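You operate a simulated robot arm through the tools that you are given. There is no shell and no other tool.

You are at the controls of a simulated robot arm. One attempt, no reset.

TASK
Top the purple cup in the meter up to its line and read it again.
Fine: yellow cap loose, arm away; beans from the cream mug, mug back; arm over the cup, cap to its click, green button. Set down upright: cream mug. Where these are worked on the way, their far stop is far enough and under half their travel is too little: yellow cap.

The check looks at the end state, three seconds after you hand in, the way a careful person would. Anything else that was tipped, shoved, dropped, spilled or broken makes it a failure. A push-on lid holds only when it is set on centred and level and pressed home; a screw cap is set on level and turned clockwise until tight.

THE ROBOT
A 7-joint arm with a two-finger parallel gripper, fixed in place. Base frame: the origin is at the foot of the arm, x ahead of it, y to its left, z up; the work surface is at about z = 0. Lengths are in cm, angles in rad, forces in N, time in s.
With the tool pointing down near the work surface it reaches from about 24 to 62 cm from the base axis. Its first joint turns from -1.152 to 1.152 rad. Payload 2.6 kg.
The TCP is the grasp point between the finger pads, 3 cm short of the fingertips. In the tool frame z runs along the fingers and y along their closing line. Largest opening 9.4 cm; finger width 2.8, thickness 1; the body of the gripper, 5 by 9.6 cm, starts 5.5 cm behind the TCP.
Orientation is that of the tool frame in the base frame, as a unit quaternion [x, y, z, w]. With the fingers straight down and closing along the base's y, the tool's x points along the base's -x, its y along +y and its z along -z.

THE INTERFACE
- The arm moves only by the tool move_arm. Its argument "series" is a list of rows, each a list of 7 numbers: the turn, a rotation vector about the tool's x, y, z in rad, then the shift along the tool's x, y, z in cm, then the opening, from 0 (shut) to 1 (fully open). In form: [[wx, wy, wz, tx, ty, tz, grip], ...]. A call has 1 to 20 rows; each row is the pose to reach, as a shift and turn from the pose commanded when the call began, along the tool's axes at that moment. Rows are played at 5 a second. More than 5 cm and 0.15 rad between two rows, or a gripper value outside its range, and nothing of the call is played. A pose out of reach is approached as far as the arm can. The call stops where the force on the tool passes 40 N (or 10 N more than at its start, if that is more) or the arm is blocked; 0.2 s more then pass. Each finger travels about 7.2 cm/s and halts on what it meets, pressing with about 29 N; the grip force reading is that of the motor and also rises with nothing between the fingers. The clock runs only during rows and for 0.2 s after the last one: add rows that repeat a pose to give the fingers time. It gives the time, the measured TCP pose, the force on the tool (base axes), the opening and the grip force at its end, in the units of the frame above (readings bear some noise), with the torque about the TCP (base axes, N m) and any sound that the robot's microphone picked up.
- Cameras (640 x 400 px; columns grow to the right, rows downward): "scene" is fixed at [4.26, 43.96, 53.68]; the picture's right is [-0.83, -0.56, 0.00], its down [-0.43, 0.64, -0.64] and it looks along [0.36, -0.53, -0.77] (base axes); focal length 214 px, centre (320, 200). "wrist" rides on the gripper at [7.6, 1.4, -10.2] in the tool frame; the picture's right is [-0.18, 0.98, 0.00], its down [-0.75, -0.14, -0.64] and it looks along [-0.63, -0.12, 0.77] (tool axes); focal length 243 px, centre (320, 200). There is no depth. A picture from a camera that has moved, and an enlarged one, comes with that camera's place and axes in the base frame and with its lens. The place of the scene camera against the robot may be out by one fixed shift of up to 2.5 cm in any direction.
- get_image(camera): a new picture of that camera. It takes no simulated time.
- inspect(camera, box): a new picture of the part [left, top, right, bottom] of that camera's present view, enlarged. It takes no simulated time.
- close_job(): hands the job in; it is judged then, once.

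Nothing tells you positions but the pictures and the camera data. Unless the task says otherwise, let go and move clear before handing in.

The tools are called after "Request:" as name(argument=value, ...) on one line, values as JSON. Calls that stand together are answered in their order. move_arm: Moves the arm, as the interface text tells. Its arguments: {"type":"object","properties":{"series":{"type":"array","items":{"type":"array","items":{"type":"number"}}}},"required":["series"]} The other tools are called the same way: get_image (camera) takes a picture; inspect (camera, box) takes an enlarged picture of a part of a camera's view; close_job () hands the job in.

At the start:

```text
t: 0.0
ee_pos: [33.86, 12.77, 38.26]
tool_rot: [0.0, 1.0, -0.001, 0.0]
contact_force: [-0.5, -0.4, 0.2]
ft_torque: [0.02, -0.02, -0.01]
opening: 9.4
grip_force: 0.1
```

scene: 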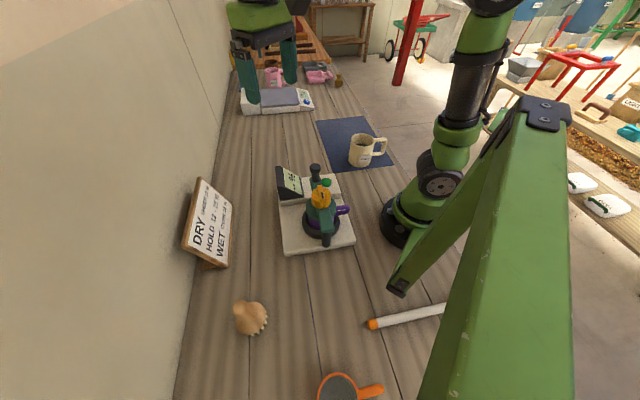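
wrist: 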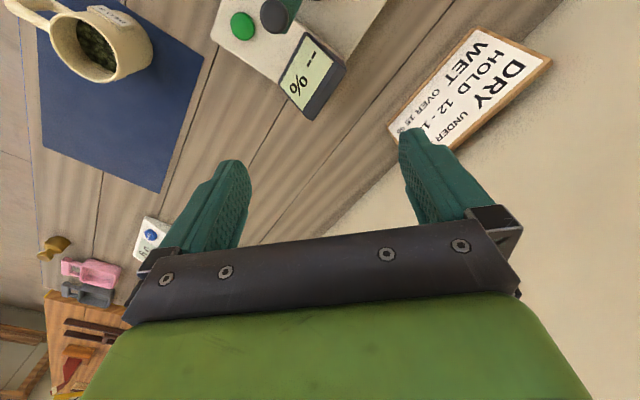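

I see a meter with a purple cup and a yellow cap on an arm, and a cream mug with beans on a blue mat. I'll look closer before moving anything.

Request:
inspect(camera="scene", box=[260, 140, 380, 260])

Request:
inspect(camera="scene", box=[220, 60, 420, 190])

Request:
inspect(camera="scene", box=[160, 160, 280, 280])

Request:
inspect(camera="wrist", box=[0, 0, 400, 250])

```text
3.33 times, centred on (320, 200) of scene
camera zoom: at [4.26, 43.96, 53.68], right [-0.83, -0.56, 0.0], down [-0.43, 0.64, -0.64], along [0.36, -0.53, -0.77], focal length 715 px, centre (320, 200)
```

zoom: 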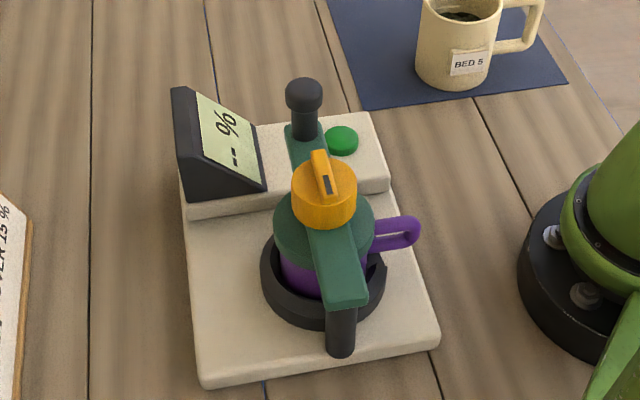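

```text
3.08 times, centred on (320, 125) of scene
camera zoom: at [4.26, 43.96, 53.68], right [-0.83, -0.56, 0.0], down [-0.43, 0.64, -0.64], along [0.36, -0.53, -0.77], focal length 660 px, centre (320, 431)
```

zoom: 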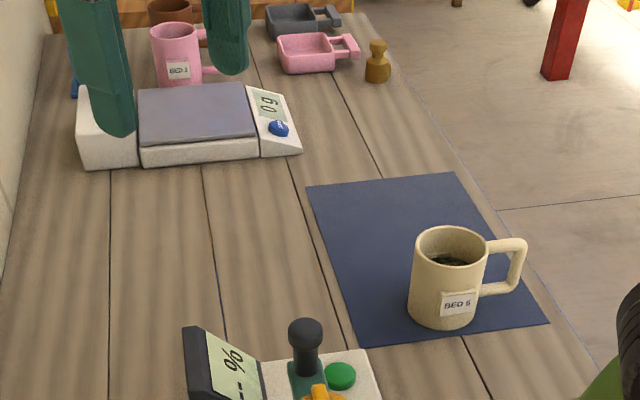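

```text
3.33 times, centred on (220, 220) of scene
camera zoom: at [4.26, 43.96, 53.68], right [-0.83, -0.56, 0.0], down [-0.43, 0.64, -0.64], along [0.36, -0.53, -0.77], focal length 715 px, centre (653, 133)
```

zoom: 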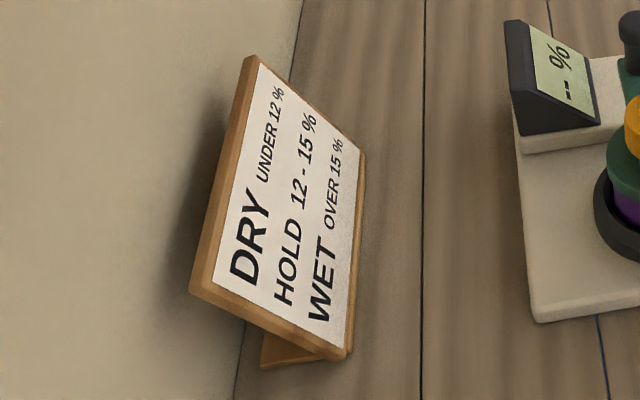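

```text
1.60 times, centred on (200, 125) of wrist
camera zoom: at [26.11, 14.19, 48.56], right [0.18, 0.98, 0.0], down [0.75, -0.14, 0.64], along [0.63, -0.12, -0.77], focal length 388 px, centre (512, 320)
```

zoom: 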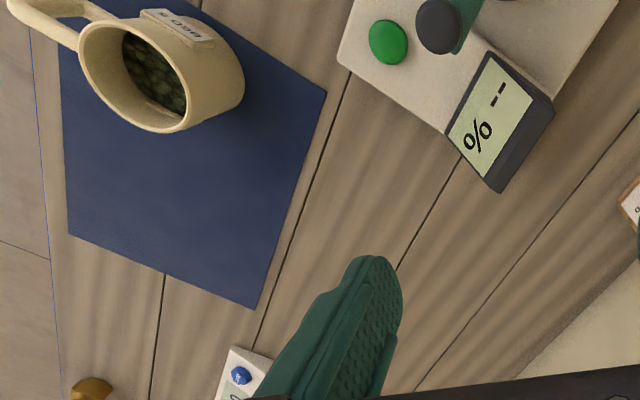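

The meter is around (25, 14) and the mug around (26, -18). I'll turn the wrist camera so it looks across the meter from the robot's right side, staying high.

Request:
move_arm(series=[[0, 0, -0.14, 0.5, -1, 0, 1], [0, 0, -0.28, 1, -2, 0, 1], [0, 0, -0.42, 1.5, -3, 1, 1], [0, 0, -0.56, 2, -4, 2, 1], [0, 0, -0.7, 2.5, -5, 3, 1], [0, 0, -0.84, 3, -6, 4, 1], [0, 0, -0.98, 3.5, -7, 5, 1], [0, 0, -1.12, 4, -8, 6, 1], [0, 0, -1.26, 4.5, -9, 7, 1], [0, 0, -1.4, 5, -10, 7, 1]])

```text
t: 2.2
ee_pos: [28.85, 2.88, 31.09]
tool_rot: [-0.645, 0.764, 0.0, 0.0]
contact_force: [-0.6, -0.5, -0.3]
ft_torque: [0.02, -0.02, -0.02]
opening: 9.4
grip_force: 0.0
```

The tool has turned about 80° and should now look across toward the meter. I'll take a picture from both cameras.

Request:
get_image(camera="wrist")

Request:
get_image(camera="scene")

```text
taken
camera wrist: at [26.12, -4.48, 41.43], right [-0.94, 0.35, 0.0], down [0.27, 0.72, 0.64], along [0.22, 0.6, -0.77], focal length 243 px, centre (320, 200)
```

wrist: 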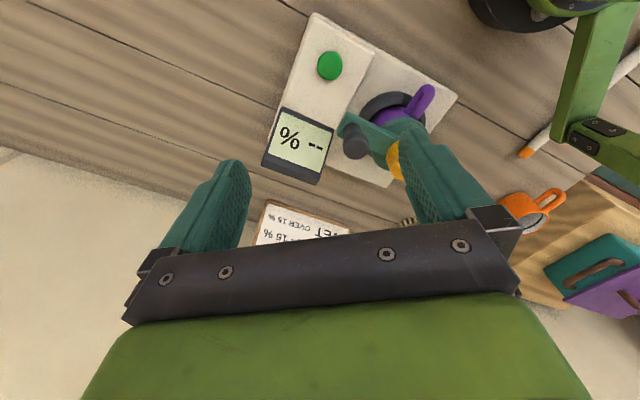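

```text
taken
```

scene: 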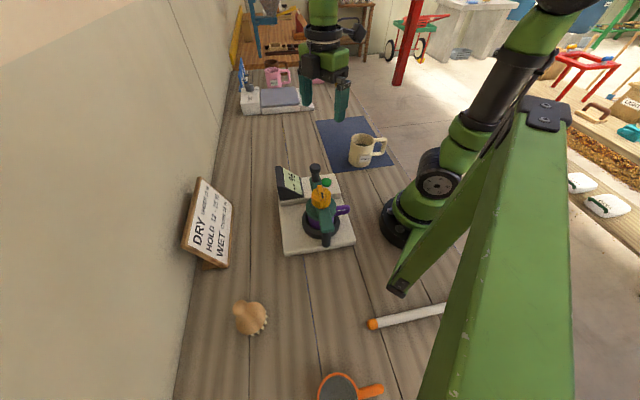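

Request:
inspect(camera="wrist", box=[250, 0, 490, 200])

```text
2.00 times, centred on (370, 100) of wrist
camera zoom: at [26.12, -4.48, 41.43], right [-0.94, 0.35, 0.0], down [0.27, 0.72, 0.64], along [0.22, 0.6, -0.77], focal length 485 px, centre (220, 400)
```

zoom: 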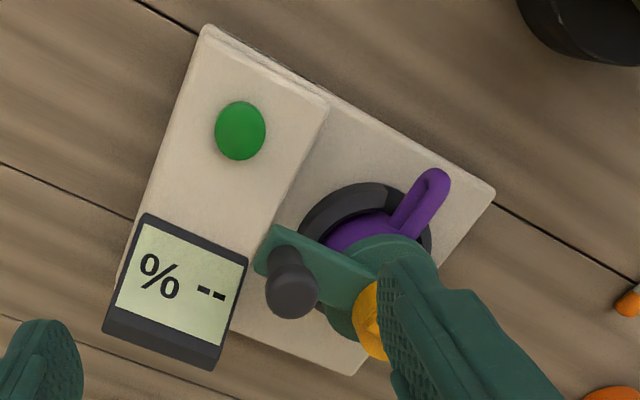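

The meter needs to sit more in the middle of the wrist view, between the fingers. I'll turn a bit further and shift back and down.

Request:
move_arm(series=[[0, 0, -0.1, 0.8, 0.8, 1.3, 1], [0, 0, -0.2, 1.6, 1.6, 2.7, 1], [0, 0, -0.3, 2.33, 2.49, 4.0, 1], [0, 0, -0.3, 2.33, 2.49, 4.0, 1]])

Request:
get_image(camera="wrist")

Request:
inspect(camera="wrist", box=[220, 60, 420, 240])

```text
t: 3.2
ee_pos: [26.01, 0.99, 27.29]
tool_rot: [0.752, -0.659, 0.0, 0.0]
contact_force: [0.5, 1.0, 0.1]
ft_torque: [-0.01, -0.02, -0.04]
opening: 9.42
grip_force: 0.1
```

```text
taken
camera wrist: at [25.54, -6.82, 37.62], right [-1.0, 0.05, 0.0], down [0.04, 0.77, 0.64], along [0.04, 0.64, -0.77], focal length 243 px, centre (320, 200)
```

wrist: 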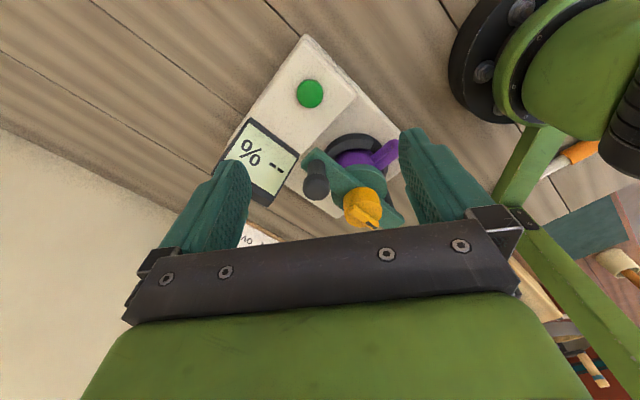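

```text
2.22 times, centred on (320, 150) of wrist
camera zoom: at [25.54, -6.82, 37.62], right [-1.0, 0.05, 0.0], down [0.04, 0.77, 0.64], along [0.04, 0.64, -0.77], focal length 539 px, centre (320, 311)
```

zoom: 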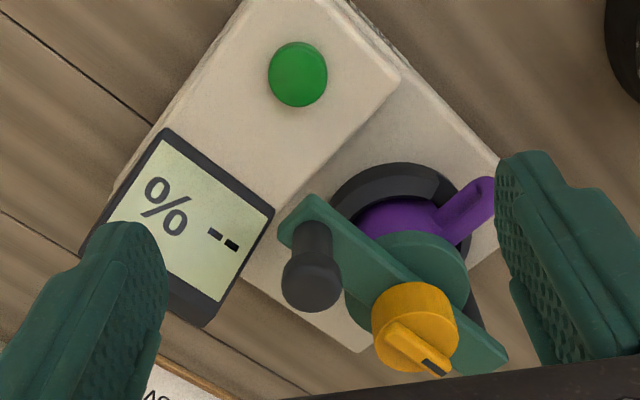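

Request:
inspect(camera="scene", box=[295, 155, 355, 255])

Request:
inspect(camera="wrist", box=[290, 130, 400, 240])

```text
4.00 times, centred on (325, 205) of scene
camera zoom: at [4.26, 43.96, 53.68], right [-0.83, -0.56, 0.0], down [-0.43, 0.64, -0.64], along [0.36, -0.53, -0.77], focal length 858 px, centre (300, 180)
```

zoom: 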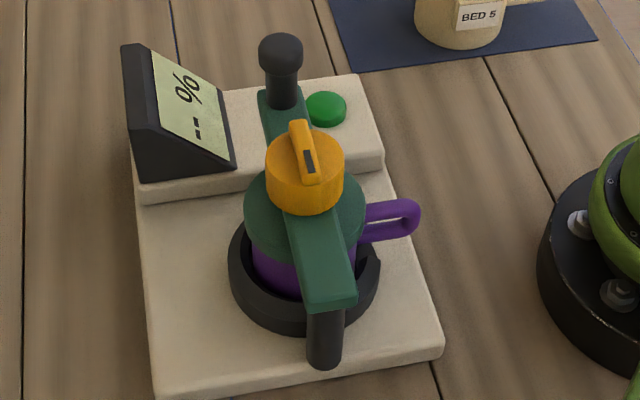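

```text
3.64 times, centred on (345, 185) of wrist
camera zoom: at [25.54, -6.82, 37.62], right [-1.0, 0.05, 0.0], down [0.04, 0.77, 0.64], along [0.04, 0.64, -0.77], focal length 882 px, centre (229, 254)
```

zoom: 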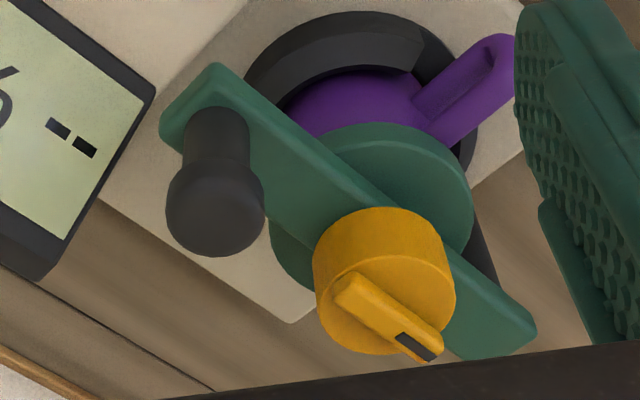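

The cap top is at about (21.2, 14.7, 13.4), with the swing arm running from the knob (26.8, 9.2) to a pivot post near (16.5, 19.6). I'll hover over the cap with the wrist turned so there is plenty of anticlockwise travel, and check the alignment.

Request:
move_arm(series=[[0, 0, 0.14, -0.9, 0.2, 0.3, 1], [0, 0, 0.28, -1.8, 0.4, 0.6, 1], [0, 0, 0.42, -2.7, 0.6, 0.9, 1], [0, 0, 0.56, -3.6, 0.8, 1.2, 1], [0, 0, 0.7, -4.5, 1.0, 1.6, 1], [0, 0, 0.84, -5.4, 1.2, 2.0, 1], [0, 0, 0.98, -6.3, 1.4, 2.4, 1], [0, 0, 1.12, -7.2, 1.6, 2.8, 1], [0, 0, 1.26, -8.1, 1.8, 3.2, 1], [0, 0, 1.4, -9.0, 2.0, 3.6, 1], [0, 0, 1.54, -9.9, 2.2, 4.0, 1], [0, 0, 1.68, -10.8, 2.4, 4.4, 1], [0, 0, 1.82, -11.7, 2.6, 4.7, 1], [0, 0, 1.96, -12.6, 2.8, 5.0, 1], [0, 0, 2.1, -13.5, 2.9, 5.3, 1], [0, 0, 2.2, -14.2, 3.0, 5.3, 1], [0, 0, 2.2, -14.2, 3.0, 5.3, 1]])

Request:
get_image(camera="wrist")

Request:
get_image(camera="scene")

```text
t: 6.8
ee_pos: [21.14, 14.71, 22.02]
tool_rot: [0.248, 0.969, 0.0, 0.0]
contact_force: [-0.2, 0.6, -0.6]
ft_torque: [-0.04, 0.0, 0.01]
opening: 9.41
grip_force: 0.1
```

```text
taken
camera wrist: at [15.06, 19.54, 32.28], right [0.63, 0.77, 0.0], down [0.59, -0.49, 0.64], along [0.5, -0.41, -0.77], focal length 243 px, centre (320, 200)
```

wrist: 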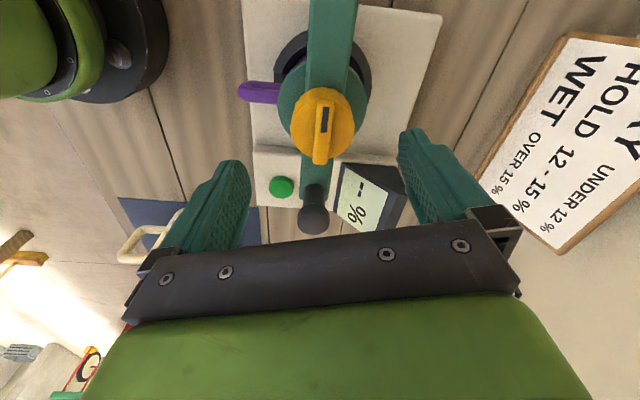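

```text
taken
```

scene: 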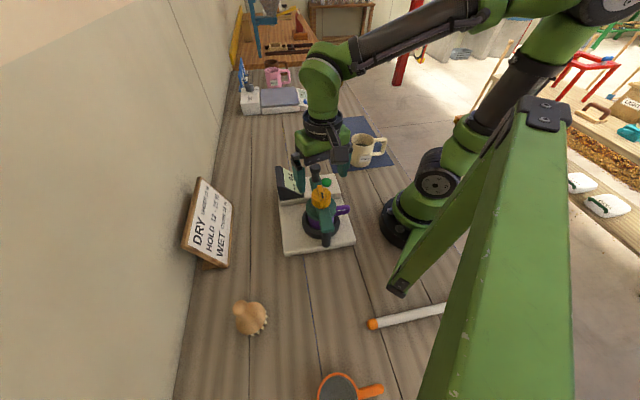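

Request:
inspect(camera="wrist", box=[260, 70, 380, 190])

Request:
inspect(camera="wrist", box=[230, 0, 430, 120])

```text
3.33 times, centred on (320, 130) of wrist
camera zoom: at [15.06, 19.54, 32.28], right [0.63, 0.77, 0.0], down [0.59, -0.49, 0.64], along [0.5, -0.41, -0.77], focal length 809 px, centre (320, 433)
```

zoom: 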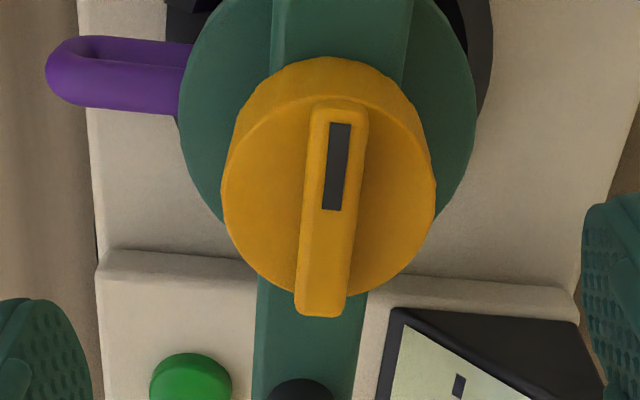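

```text
3.20 times, centred on (330, 60) of wrist
camera zoom: at [15.06, 19.54, 32.28], right [0.63, 0.77, 0.0], down [0.59, -0.49, 0.64], along [0.5, -0.41, -0.77], focal length 776 px, centre (288, 648)
```

zoom: 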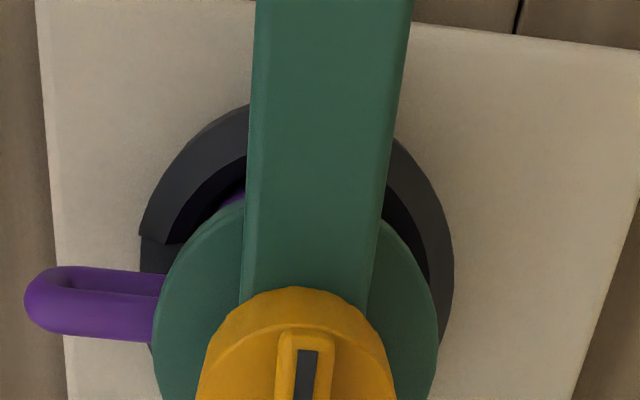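

The cap is centred under the TCP (axis about (21.3, 14.8), top near z = 14.5). I'll descend so the fingertips straddle the cap's side, staying above the arm plate, then check.

Request:
move_arm(series=[[0, 0, 0, -0.08, 0.15, 2.2, 1], [0, 0, 0, -0.08, 0.15, 4.4, 1], [0, 0, 0, -0.08, 0.15, 6.0, 1], [0, 0, 0, -0.08, 0.15, 6.3, 1]])

Request:
get_image(camera="wrist")

Request:
inspect(camera="scene", box=[270, 130, 370, 250])

```text
t: 7.8
ee_pos: [21.37, 14.78, 15.63]
tool_rot: [0.248, 0.969, 0.0, 0.0]
contact_force: [-0.2, 0.6, 0.0]
ft_torque: [-0.02, 0.03, 0.01]
opening: 9.41
grip_force: 0.0
```

```text
taken
camera wrist: at [15.35, 19.54, 25.99], right [0.63, 0.77, 0.0], down [0.59, -0.49, 0.64], along [0.5, -0.41, -0.77], focal length 243 px, centre (320, 200)
```

wrist: 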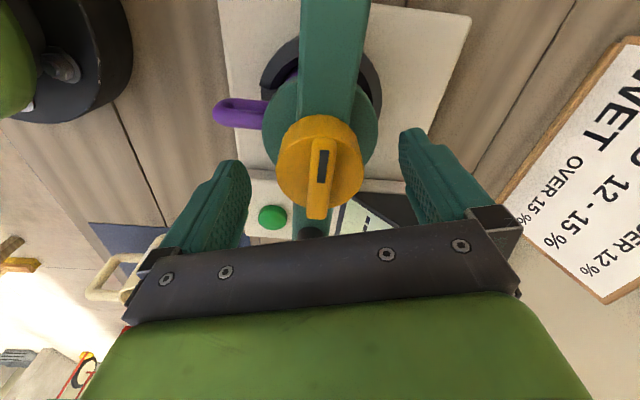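

```text
3.33 times, centred on (320, 190) of scene
camera zoom: at [4.26, 43.96, 53.68], right [-0.83, -0.56, 0.0], down [-0.43, 0.64, -0.64], along [0.36, -0.53, -0.77], focal length 715 px, centre (320, 233)
```

zoom: 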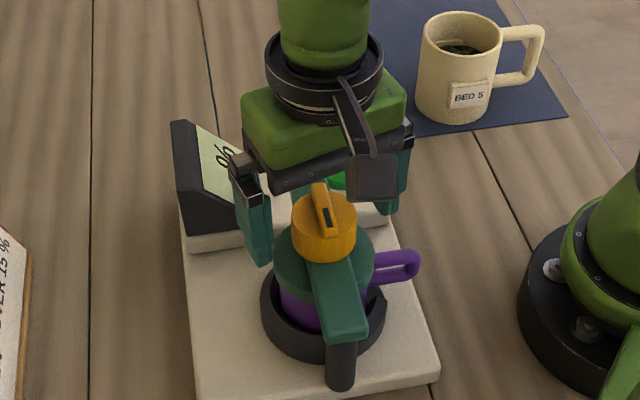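

The cap sits midway between the fingers and nothing is touching. I'll close gently on it.

Request:
move_arm(series=[[0, 0, 0, 0, 0, 0, 0.6], [0, 0, 0, 0, 0, 0, 0.55], [0, 0, 0, 0, 0, 0, 0.4], [0, 0, 0, 0, 0, 0, 0.4]])

Request:
get_image(camera="wrist")

Request:
inspect(camera="scene", box=[285, 150, 365, 240])

```text
t: 8.8
ee_pos: [21.41, 14.78, 15.79]
tool_rot: [0.248, 0.969, 0.001, 0.0]
contact_force: [4.1, 8.0, -6.8]
ft_torque: [0.06, -0.13, -0.05]
opening: 4.59
grip_force: 45.0
```

```text
taken
camera wrist: at [15.35, 19.56, 26.01], right [0.63, 0.77, 0.0], down [0.59, -0.49, 0.64], along [0.5, -0.41, -0.77], focal length 243 px, centre (320, 200)
```

wrist: 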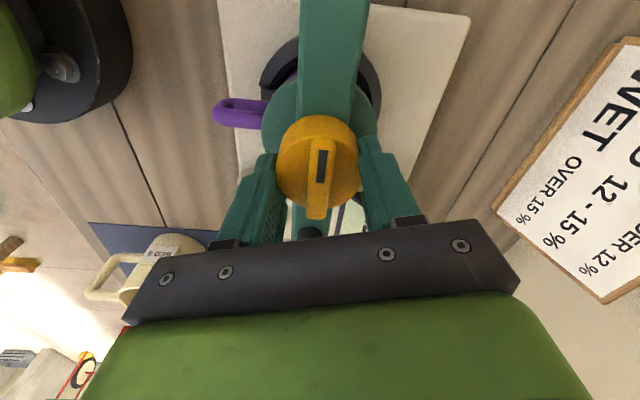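

```text
4.44 times, centred on (325, 195) of scene
camera zoom: at [4.26, 43.96, 53.68], right [-0.83, -0.56, 0.0], down [-0.43, 0.64, -0.64], along [0.36, -0.53, -0.77], focal length 953 px, centre (298, 222)
```

zoom: 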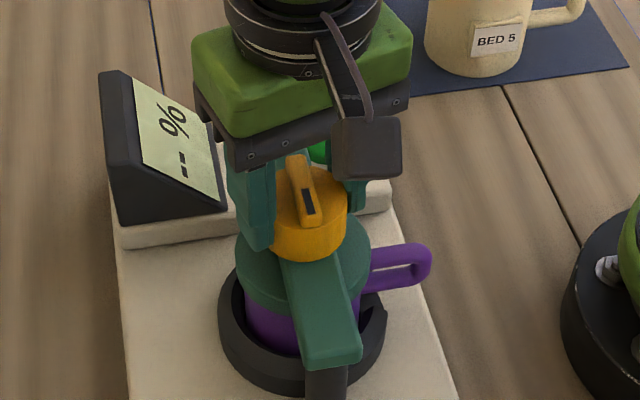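

Request:
inspect(camera="wrist", box=[250, 100, 390, 240])

```text
2.86 times, centred on (320, 170) of wrist
camera zoom: at [15.35, 19.56, 26.01], right [0.63, 0.77, 0.0], down [0.59, -0.49, 0.64], along [0.5, -0.41, -0.77], focal length 693 px, centre (320, 286)
```

zoom: 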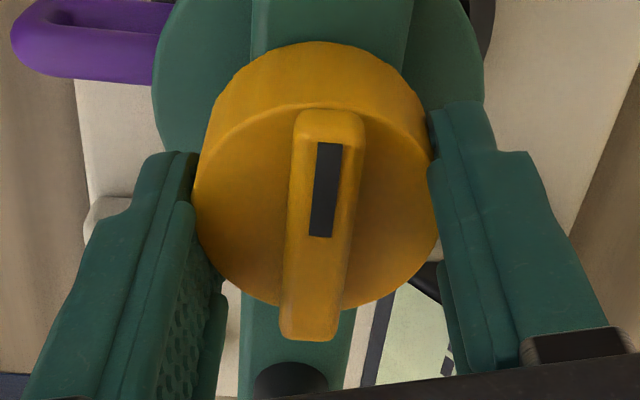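

The grip reads 4.6 cm, so the cap axis is about 0.5 cm toward the camera from where I gripped, and the fingertips look a bit low against the arm plate. I'll release, recentre and raise slightly, then re-grip.

Request:
move_arm(series=[[0, 0, 0, 0, 0, 0, 0.6], [0, 0, 0, 0, 0, 0, 0.7], [0, 0, 0, 0.45, -0.05, -0.4, 0.7], [0, 0, 0, 0.45, -0.05, -0.8, 0.7], [0, 0, 0, 0.45, -0.05, -0.8, 0.5], [0, 0, 0, 0.45, -0.05, -0.8, 0.4], [0, 0, 0, 0.45, -0.05, -0.8, 0.4]])

Request:
inspect(camera="wrist", box=[250, 100, 390, 240])

Request:
inspect(camera="scene", box=[285, 150, 365, 240])

```text
t: 10.4
ee_pos: [20.94, 15.07, 16.51]
tool_rot: [0.247, 0.969, 0.001, 0.0]
contact_force: [5.2, 12.8, -5.2]
ft_torque: [0.18, -0.24, 0.06]
opening: 4.62
grip_force: 44.9
```

```text
2.86 times, centred on (320, 170) of wrist
camera zoom: at [14.89, 19.78, 26.78], right [0.63, 0.78, 0.0], down [0.59, -0.49, 0.64], along [0.5, -0.4, -0.77], focal length 693 px, centre (320, 286)
```

zoom: 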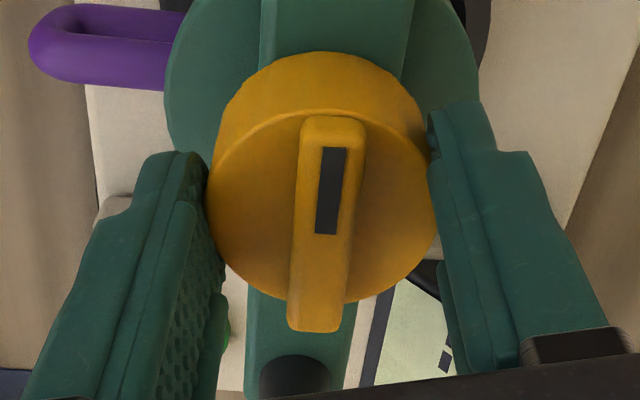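

```text
4.44 times, centred on (325, 195) of scene
camera zoom: at [4.26, 43.96, 53.68], right [-0.83, -0.56, 0.0], down [-0.43, 0.64, -0.64], along [0.36, -0.53, -0.77], focal length 953 px, centre (298, 222)
```

zoom: 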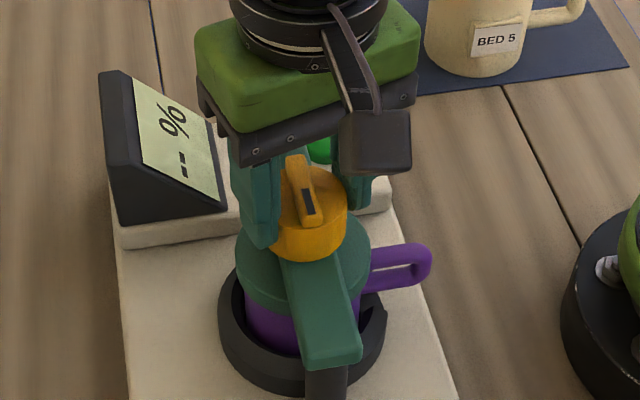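

The grip is centred now. I'll turn the cap anticlockwise in small steps and watch torque and sound.

Request:
move_arm(series=[[0, 0, 0, 0, 0.1, 0, 0.4], [0, 0, -0.1, 0, 0.1, 0, 0.4], [0, 0, -0.2, 0, 0.1, 0, 0.4], [0, 0, -0.3, 0, 0.1, 0, 0.4], [0, 0, -0.4, 0, 0.1, 0, 0.4]])

Request:
inspect(camera="wrist", box=[250, 100, 390, 240])

Request:
inspect(camera="scene", box=[285, 150, 365, 240])

```text
t: 11.6
ee_pos: [20.99, 15.02, 16.41]
tool_rot: [0.05, 0.999, 0.0, 0.002]
contact_force: [8.2, -7.7, 20.1]
ft_torque: [0.24, 0.45, 0.0]
opening: 4.63
grip_force: 45.4
```

```text
2.86 times, centred on (320, 170) of wrist
camera zoom: at [13.49, 17.07, 26.74], right [0.28, 0.96, 0.0], down [0.73, -0.21, 0.64], along [0.62, -0.18, -0.76], focal length 693 px, centre (320, 286)
```

zoom: 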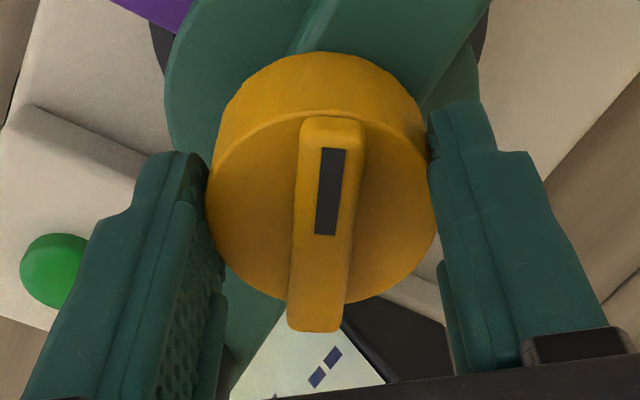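

```text
4.44 times, centred on (325, 195) of scene
camera zoom: at [4.26, 43.95, 53.68], right [-0.83, -0.56, 0.0], down [-0.43, 0.64, -0.64], along [0.36, -0.53, -0.77], focal length 953 px, centre (298, 222)
```

zoom: 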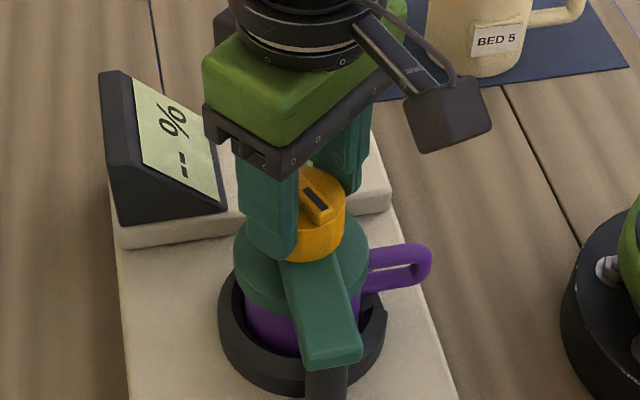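

The cap is turning with the gripper (0.4 rad so far), with about 20 N pushing up on the tool. I'll ease up slightly and keep turning.

Request:
move_arm(series=[[0, 0, 0, 0, 0, -0.15, 0.4], [0, 0, -0.1, 0, 0, -0.2, 0.4], [0, 0, -0.2, 0, 0, -0.2, 0.4]])

```text
t: 12.4
ee_pos: [21.0, 14.83, 16.5]
tool_rot: [-0.05, 0.999, -0.003, -0.001]
contact_force: [19.2, -19.2, -28.6]
ft_torque: [0.15, -0.64, -0.04]
opening: 4.62
grip_force: 44.5
```

The cap is stiff vertically, so raising was wrong, and there's side load because my axis is a little off. I'll relax toward the force to centre it.

Request:
move_arm(series=[[0, 0, 0, -0.07, -0.08, 0.08, 0.4], [0, 0, 0, -0.13, -0.16, 0.12, 0.4]])

Request:
inspect(camera="wrist", box=[250, 100, 390, 240])

Request:
inspect(camera="scene", box=[285, 150, 365, 240])

```text
t: 13.0
ee_pos: [20.89, 14.88, 16.49]
tool_rot: [-0.05, 0.999, 0.0, -0.001]
contact_force: [6.6, -9.0, -26.2]
ft_torque: [-0.39, -0.25, -0.03]
opening: 4.61
grip_force: 44.9
```

```text
2.86 times, centred on (320, 170) of wrist
camera zoom: at [13.2, 15.43, 26.81], right [0.08, 1.0, 0.0], down [0.77, -0.06, 0.64], along [0.64, -0.05, -0.77], focal length 693 px, centre (320, 286)
```

zoom: 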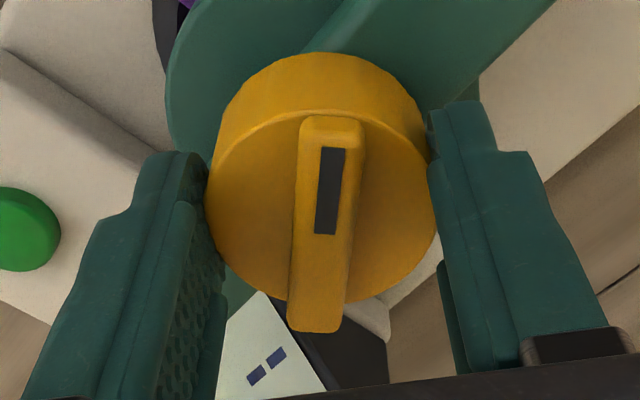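

```text
4.44 times, centred on (325, 195) of scene
camera zoom: at [4.26, 43.96, 53.67], right [-0.83, -0.56, 0.0], down [-0.43, 0.64, -0.64], along [0.36, -0.53, -0.77], focal length 953 px, centre (298, 222)
```

zoom: 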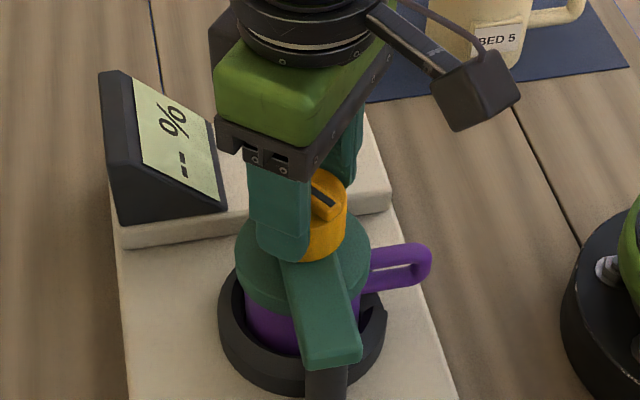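

Request:
move_arm(series=[[0, 0, 0, -0.05, -0.05, 0.1, 0.4], [0, 0, 0, -0.08, -0.08, 0.15, 0.4]])

```text
t: 13.6
ee_pos: [21.0, 14.93, 16.58]
tool_rot: [-0.049, 0.999, 0.002, 0.001]
contact_force: [-5.9, 2.8, 14.8]
ft_torque: [-0.45, 1.26, 0.02]
opening: 4.58
grip_force: 45.2
```

Request:
move_arm(series=[[0, 0, -0.1, 0.02, 0.02, -0.06, 0.4], [0, 0, -0.2, 0.02, 0.02, -0.06, 0.4], [0, 0, -0.3, 0.02, 0.02, -0.06, 0.4]])

```text
t: 14.4
ee_pos: [21.11, 14.76, 16.5]
tool_rot: [-0.2, 0.98, 0.0, 0.003]
contact_force: [-7.4, 5.7, 30.2]
ft_torque: [-0.2, 0.85, 0.04]
opening: 4.6
grip_force: 44.9
```

Request:
move_arm(series=[[0, 0, 0, 0, 0, -0.1, 0.4], [0, 0, 0, 0, 0, -0.1, 0.4]])

Request:
inspect(camera="wrist", box=[250, 100, 390, 240])

Request:
inspect(camera="scene", box=[285, 150, 365, 240])

```text
t: 15.0
ee_pos: [20.99, 14.82, 16.57]
tool_rot: [-0.199, 0.98, 0.0, 0.0]
contact_force: [-7.5, 5.8, 15.6]
ft_torque: [0.63, -1.05, 0.04]
opening: 4.61
grip_force: 45.1
```

```text
2.86 times, centred on (320, 170) of wrist
camera zoom: at [13.43, 13.12, 26.76], right [-0.21, 0.98, 0.0], down [0.75, 0.16, 0.64], along [0.63, 0.14, -0.77], focal length 693 px, centre (320, 286)
```

zoom: 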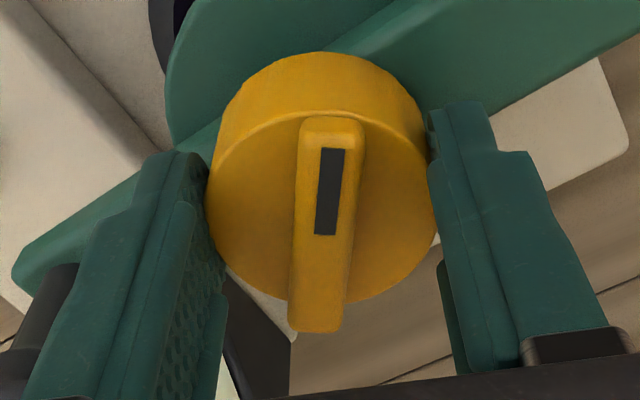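

```text
4.44 times, centred on (325, 195) of scene
camera zoom: at [4.25, 43.95, 53.68], right [-0.83, -0.56, 0.0], down [-0.43, 0.64, -0.64], along [0.36, -0.53, -0.77], focal length 953 px, centre (298, 222)
```

zoom: 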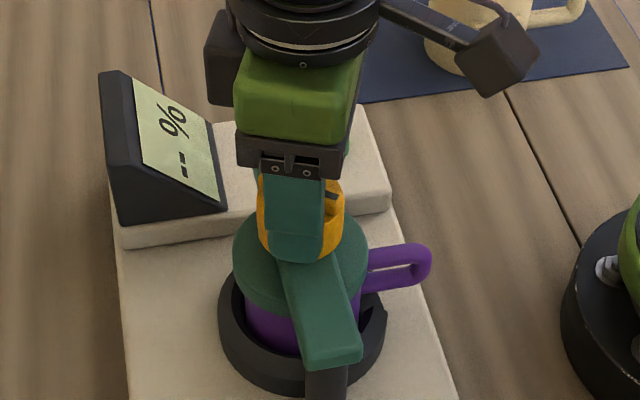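

The fingertip may be resting on the arm plate. I'll open slightly, raise 0.4 cm and re-grip before turning further.

Request:
move_arm(series=[[0, 0, 0, 0, 0, 0, 0.55], [0, 0, 0, 0, 0, 0, 0.62], [0, 0, 0, 0, 0, -0.4, 0.62], [0, 0, 0, 0, 0, -0.4, 0.62]])

Request:
inspect(camera="wrist", box=[250, 100, 390, 240])

```text
t: 16.0
ee_pos: [20.95, 14.83, 16.8]
tool_rot: [-0.198, 0.98, 0.0, -0.001]
contact_force: [1.0, 0.0, -0.2]
ft_torque: [0.02, 0.01, 0.02]
opening: 5.83
grip_force: 0.0
```

```text
2.86 times, centred on (320, 170) of wrist
camera zoom: at [13.47, 13.12, 27.12], right [-0.21, 0.98, 0.0], down [0.75, 0.16, 0.64], along [0.63, 0.14, -0.77], focal length 693 px, centre (320, 286)
```

zoom: 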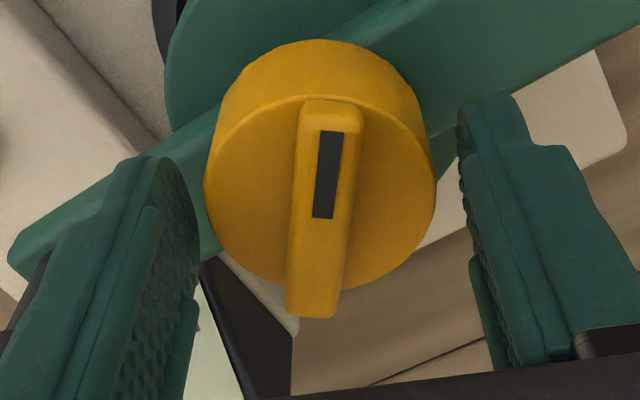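

Request:
move_arm(series=[[0, 0, 0, 0.1, 0, 0, 0.5], [0, 0, 0, 0.1, 0, 0, 0.4], [0, 0, 0, 0.1, 0, 0, 0.4]])

```text
t: 16.8
ee_pos: [21.05, 14.7, 16.95]
tool_rot: [-0.199, 0.98, -0.001, 0.001]
contact_force: [11.0, -10.8, -5.1]
ft_torque: [-0.19, -0.17, -0.06]
opening: 4.61
grip_force: 45.3
```

Request:
move_arm(series=[[0, 0, -0.05, -0.05, -0.1, 0, 0.4], [0, 0, -0.15, -0.05, -0.1, 0, 0.4], [0, 0, -0.25, -0.05, -0.1, 0, 0.4], [0, 0, -0.35, -0.05, -0.1, 0, 0.4]])

Request:
inspect(camera="wrist", box=[250, 100, 390, 240])

```text
t: 17.8
ee_pos: [21.03, 14.59, 17.0]
tool_rot: [-0.367, 0.93, 0.001, -0.001]
contact_force: [7.8, 3.2, -26.3]
ft_torque: [0.52, -0.85, -0.03]
opening: 4.62
grip_force: 44.8
```

```text
2.86 times, centred on (320, 170) of wrist
camera zoom: at [14.5, 10.49, 27.2], right [-0.54, 0.84, 0.0], down [0.65, 0.41, 0.64], along [0.54, 0.34, -0.77], focal length 693 px, centre (320, 286)
```

zoom: 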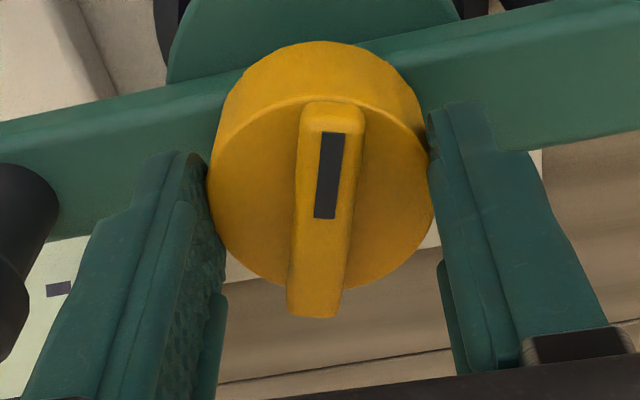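

The cap keeps following (about 1.25 rad so far). I continue turning, easing down a touch.

Request:
move_arm(series=[[0, 0, -0.1, 0, 0, 0.1, 0.4], [0, 0, -0.2, 0, 0, 0.1, 0.4], [0, 0, -0.3, 0, 0, 0.1, 0.4], [0, 0, -0.4, 0, 0, 0.1, 0.4]])

Request:
inspect(camera="wrist", box=[250, 100, 390, 240])

```text
t: 18.8
ee_pos: [21.22, 14.69, 16.93]
tool_rot: [-0.543, 0.84, 0.002, 0.002]
contact_force: [14.3, 7.3, -15.7]
ft_torque: [0.77, -0.19, -1.12]
opening: 4.69
grip_force: 45.0
```

```text
2.86 times, centred on (320, 170) of wrist
camera zoom: at [16.72, 8.24, 27.17], right [-0.82, 0.57, 0.0], down [0.44, 0.63, 0.64], along [0.37, 0.53, -0.76], focal length 693 px, centre (320, 286)
```

zoom: 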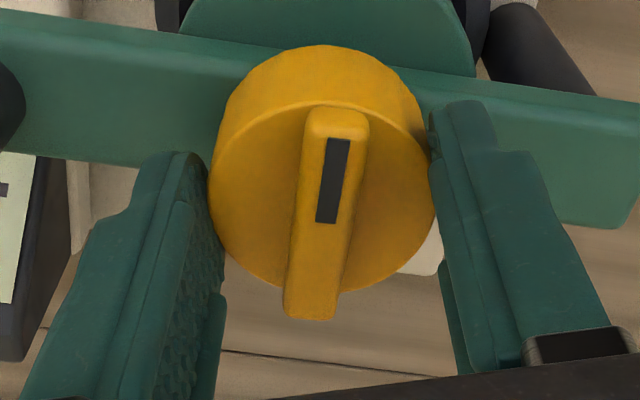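

Torque rose to -1.1 N·m with the cap about 90° round: that's its far stop. I release and rise clear.

Request:
move_arm(series=[[0, 0, 0.05, 0, 0, 0, 0.4], [0, 0, 0.05, 0, 0, 0, 0.55], [0, 0, 0.05, 0, 0, 0, 0.7], [0, 0, 0.05, 0, 0, -1.5, 0.8], [0, 0, 0.05, 0, 0, -3.5, 1], [0, 0, 0.05, 0, 0, -5.0, 1], [0, 0, 0.05, 0, 0, -5.0, 1]])

Request:
get_image(camera="wrist")

Request:
inspect(camera="scene", box=[265, 140, 375, 250])

```text
t: 20.4
ee_pos: [21.15, 14.67, 21.99]
tool_rot: [-0.523, 0.853, 0.0, 0.0]
contact_force: [0.3, 0.0, 0.1]
ft_torque: [0.03, 0.0, -0.02]
opening: 9.37
grip_force: 0.0
```

```text
taken
camera wrist: at [16.34, 8.54, 32.21], right [-0.79, 0.61, 0.0], down [0.47, 0.61, 0.64], along [0.39, 0.51, -0.77], focal length 243 px, centre (320, 200)
```

wrist: 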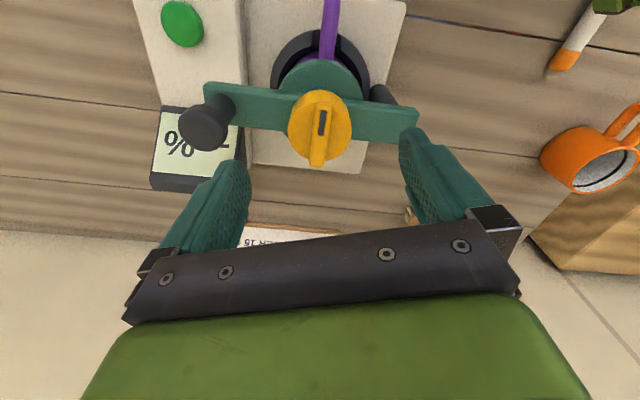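

```text
3.64 times, centred on (320, 195) of scene
camera zoom: at [4.26, 43.96, 53.68], right [-0.83, -0.56, 0.0], down [-0.43, 0.64, -0.64], along [0.36, -0.53, -0.77], focal length 780 px, centre (320, 218)
```

zoom: 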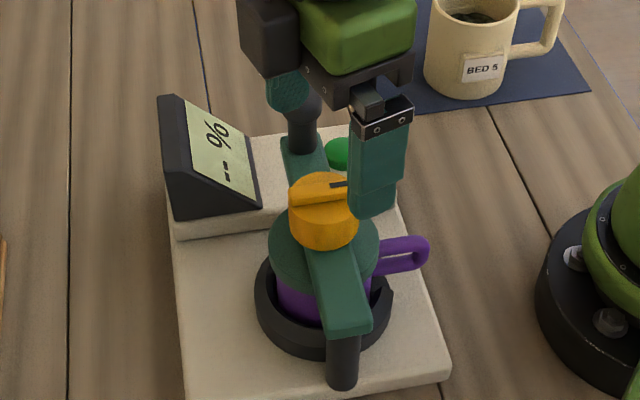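

The cap is now a quarter turn round (loose). Next I move over the black knob at about (26.8, 9.1), with the fingers set across the swing arm.

Request:
move_arm(series=[[0, 0, 0.14, 0.2, -0.5, 0, 1], [0, 0, 0.28, 0.35, -1.1, 0, 1], [0, 0, 0.42, 0.52, -1.65, 0, 1], [0, 0, 0.56, 0.7, -2.2, 0, 1], [0, 0, 0.7, 0.87, -2.75, 0, 1], [0, 0, 0.84, 1.05, -3.3, 0, 1], [0, 0, 0.98, 1.22, -3.85, 0, 1], [0, 0, 1.12, 1.4, -4.4, 0, 1], [0, 0, 1.26, 1.57, -4.95, 0, 1], [0, 0, 1.4, 1.75, -5.5, 0, 1], [0, 0, 1.54, 1.92, -6.05, 0, 0.8], [0, 0, 1.68, 2.1, -6.6, 0, 0.7], [0, 0, 1.8, 2.25, -7.1, 0, 0.6], [0, 0, 1.885, 2.41, -7.62, 0, 0.6], [0, 0, 1.885, 2.41, -7.62, 0, 0.6]])

Request:
get_image(camera="wrist")

Request:
inspect(camera="scene", box=[265, 120, 375, 230])

```text
t: 23.6
ee_pos: [26.91, 9.05, 21.91]
tool_rot: [0.383, 0.924, 0.001, 0.0]
contact_force: [0.1, -1.2, 0.1]
ft_torque: [-0.01, 0.0, -0.02]
opening: 5.65
grip_force: 0.0
```

```text
taken
camera wrist: at [22.45, 15.44, 32.18], right [0.83, 0.56, 0.0], down [0.43, -0.63, 0.64], along [0.36, -0.53, -0.77], focal length 243 px, centre (320, 200)
```

wrist: 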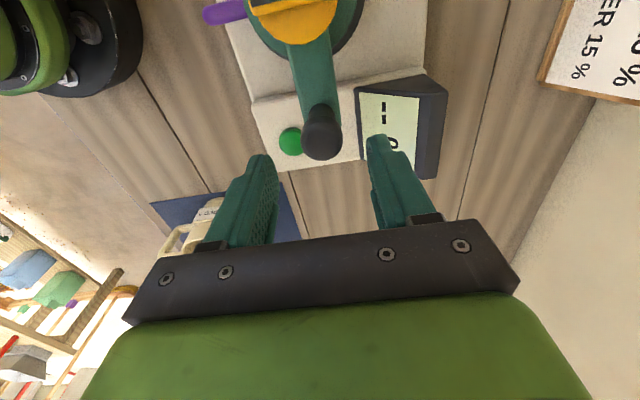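

```text
3.64 times, centred on (320, 175) of scene
camera zoom: at [4.26, 43.96, 53.68], right [-0.83, -0.56, 0.0], down [-0.43, 0.64, -0.64], along [0.36, -0.53, -0.77], focal length 780 px, centre (320, 291)
```

zoom: 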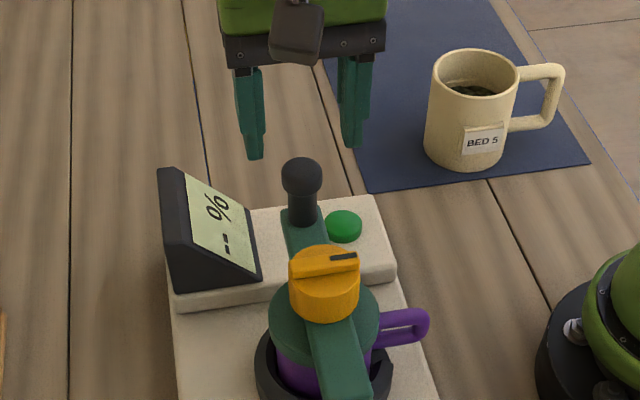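

The knob is directly beneath the TCP. I descend around it, keeping the fingertips above the arm plate, and close on it.

Request:
move_arm(series=[[0, 0, 0, 0.05, 0.1, 2.0, 0.6], [0, 0, 0, 0.05, 0.1, 4.0, 0.6], [0, 0, 0, 0.05, 0.1, 5.2, 0.6], [0, 0, 0, 0.05, 0.1, 5.4, 0.6], [0, 0, 0, 0.05, 0.1, 5.4, 0.4], [0, 0, 0, 0.05, 0.1, 5.4, 0.2], [0, 0, 0, 0.05, 0.1, 5.4, 0.1], [0, 0, 0, 0.05, 0.1, 5.4, 0.1]])

Request:
get_image(camera="wrist")

Request:
inspect(camera="scene", box=[265, 120, 375, 230])

```text
t: 25.4
ee_pos: [26.8, 9.18, 16.48]
tool_rot: [0.383, 0.924, 0.0, 0.0]
contact_force: [2.2, -0.4, -6.5]
ft_torque: [-0.12, -0.14, -0.11]
opening: 2.94
grip_force: 45.3
```

```text
taken
camera wrist: at [22.39, 15.58, 26.82], right [0.83, 0.56, 0.0], down [0.43, -0.63, 0.64], along [0.36, -0.53, -0.77], focal length 243 px, centre (320, 200)
```

wrist: 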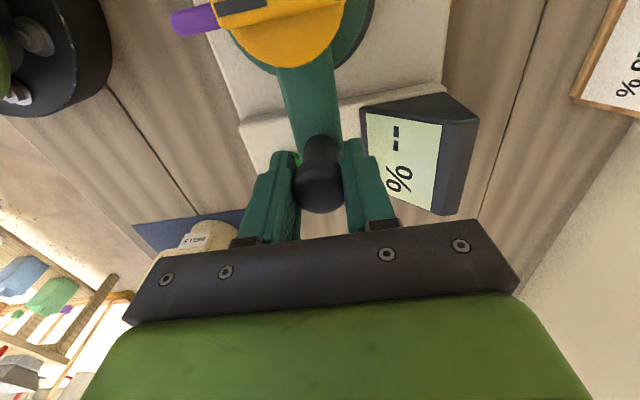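

```text
3.64 times, centred on (320, 175) of scene
camera zoom: at [4.26, 43.96, 53.68], right [-0.83, -0.56, 0.0], down [-0.43, 0.64, -0.64], along [0.36, -0.53, -0.77], focal length 780 px, centre (320, 291)
```

zoom: 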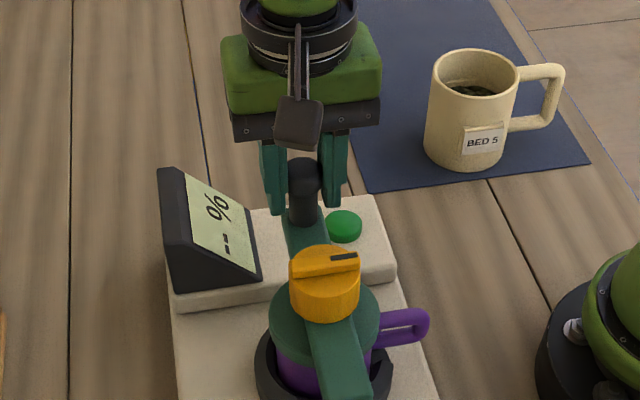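

The knob is held (2.9 cm). I'll test a small anticlockwise swing about the post and watch the force.

Request:
move_arm(series=[[0, 0, -0.02, 0, 0.3, 0, 0.1], [0, 0, -0.05, 0.02, 0.75, 0, 0.1], [0, 0, -0.1, 0.07, 1.49, 0, 0.1]])

Request:
inspect(camera="scene", box=[265, 120, 375, 230])

```text
t: 26.2
ee_pos: [27.83, 10.29, 16.57]
tool_rot: [0.336, 0.942, 0.0, -0.002]
contact_force: [-9.9, 8.0, -1.9]
ft_torque: [-0.39, -0.54, -0.04]
opening: 2.89
grip_force: 44.6
```

```text
3.64 times, centred on (320, 175) of scene
camera zoom: at [4.26, 43.96, 53.68], right [-0.83, -0.56, 0.0], down [-0.43, 0.64, -0.64], along [0.36, -0.53, -0.77], focal length 780 px, centre (320, 291)
```

zoom: 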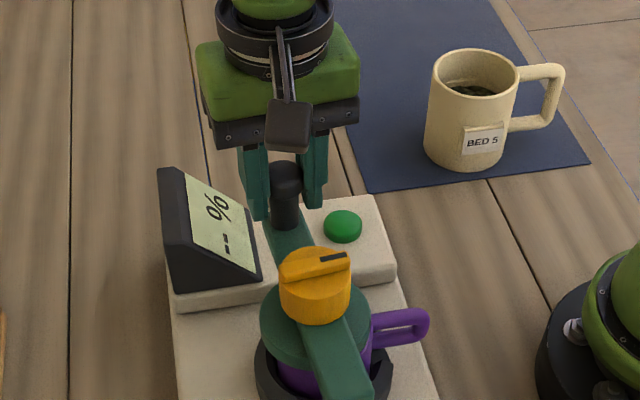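

It swings freely this way. I continue the arc with a slight inward correction.

Request:
move_arm(series=[[0, 0, -0.1, 0.2, 1.48, 0, 0.1], [0, 0, -0.2, 0.43, 2.95, 0, 0.1], [0, 0, -0.3, 0.8, 4.38, 0, 0.1], [0, 0, -0.4, 1.32, 5.77, 0, 0.1]])

Request:
inspect(camera="scene", box=[265, 120, 375, 230])

```text
t: 27.2
ee_pos: [30.61, 15.53, 16.57]
tool_rot: [0.141, 0.99, 0.001, 0.003]
contact_force: [10.6, -0.7, 1.5]
ft_torque: [0.24, 0.17, -0.42]
opening: 2.9
grip_force: 45.3
```

```text
3.64 times, centred on (320, 175) of scene
camera zoom: at [4.26, 43.96, 53.68], right [-0.83, -0.56, 0.0], down [-0.43, 0.64, -0.64], along [0.36, -0.53, -0.77], focal length 780 px, centre (320, 291)
```

zoom: 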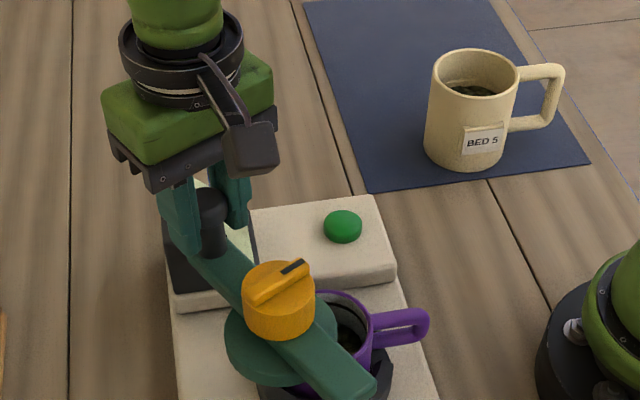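

Request:
move_arm(series=[[0, 0, -0.1, 0.0, 1.5, 0, 0.1], [0, 0, -0.2, 0.22, 2.98, 0, 0.1], [0, 0, -0.3, 0.59, 4.43, 0, 0.1], [0, 0, -0.4, 1.1, 5.84, 0, 0.1]])

Request:
inspect(camera="scene", box=[255, 130, 385, 260])

```text
t: 28.2
ee_pos: [30.97, 21.65, 16.64]
tool_rot: [-0.059, 0.998, 0.0, 0.001]
contact_force: [16.3, 1.0, -7.3]
ft_torque: [-0.04, -0.43, 0.18]
opening: 2.93
grip_force: 44.8
```

```text
3.08 times, centred on (320, 195) of scene
camera zoom: at [4.26, 43.96, 53.68], right [-0.83, -0.56, 0.0], down [-0.43, 0.64, -0.64], along [0.36, -0.53, -0.77], focal length 660 px, centre (320, 215)
```

zoom: 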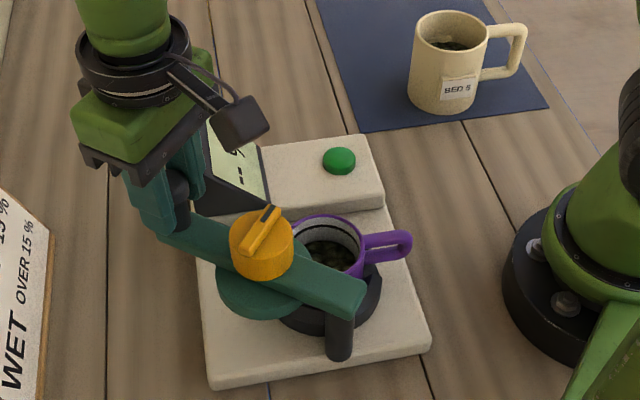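

Request:
move_arm(series=[[0, 0, -0.05, -0.08, 0.7, 0, 0.1], [0, 0, -0.1, 0.0, 1.42, 0, 0.1], [0, 0, -0.2, 0.26, 2.83, 0, 0.1], [0, 0, -0.3, 0.66, 4.2, 0, 0.1], [0, 0, -0.4, 1.19, 5.53, 0, 0.1]])

Request:
inspect(camera="scene", box=[255, 130, 385, 260])

```text
t: 29.4
ee_pos: [29.16, 26.96, 16.61]
tool_rot: [-0.255, 0.967, 0.0, 0.002]
contact_force: [-8.5, -5.0, 35.3]
ft_torque: [-0.32, 0.59, -0.02]
opening: 2.91
grip_force: 44.9
```

```text
3.08 times, centred on (320, 195) of scene
camera zoom: at [4.25, 43.94, 53.69], right [-0.83, -0.56, 0.0], down [-0.43, 0.64, -0.64], along [0.36, -0.53, -0.77], focal length 660 px, centre (320, 215)
```

zoom: 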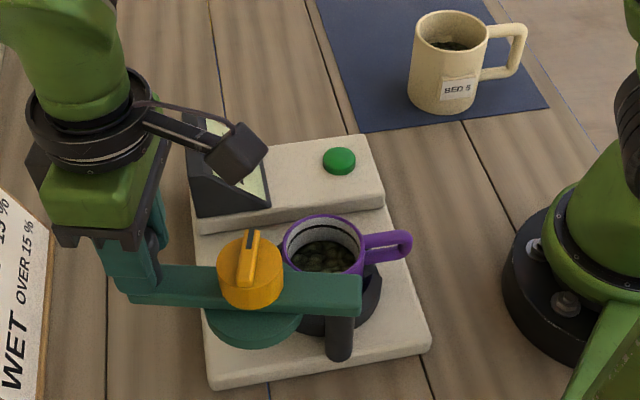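

Request:
move_arm(series=[[0, 0, -0.05, 0.08, 0.7, -0.12, 0.1], [0, 0, -0.1, 0.17, 1.42, -0.12, 0.1], [0, 0, -0.2, 0.43, 2.83, -0.12, 0.1], [0, 0, -0.3, 0.83, 4.2, -0.12, 0.1]])

Request:
inspect(camera="scene", box=[255, 130, 385, 260])

```text
t: 30.4
ee_pos: [26.59, 30.23, 16.6]
tool_rot: [-0.399, 0.917, 0.001, 0.004]
contact_force: [23.5, 24.2, -3.7]
ft_torque: [-0.17, 0.15, -0.02]
opening: 2.96
grip_force: 44.9
```

```text
3.08 times, centred on (320, 195) of scene
camera zoom: at [4.26, 43.96, 53.67], right [-0.83, -0.56, 0.0], down [-0.43, 0.64, -0.64], along [0.36, -0.53, -0.77], focal length 660 px, centre (320, 215)
```

zoom: 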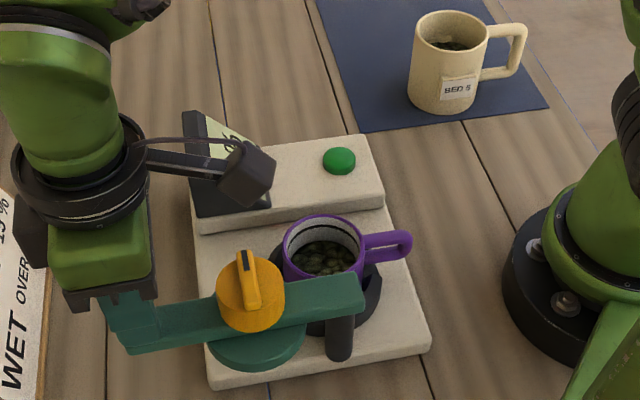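

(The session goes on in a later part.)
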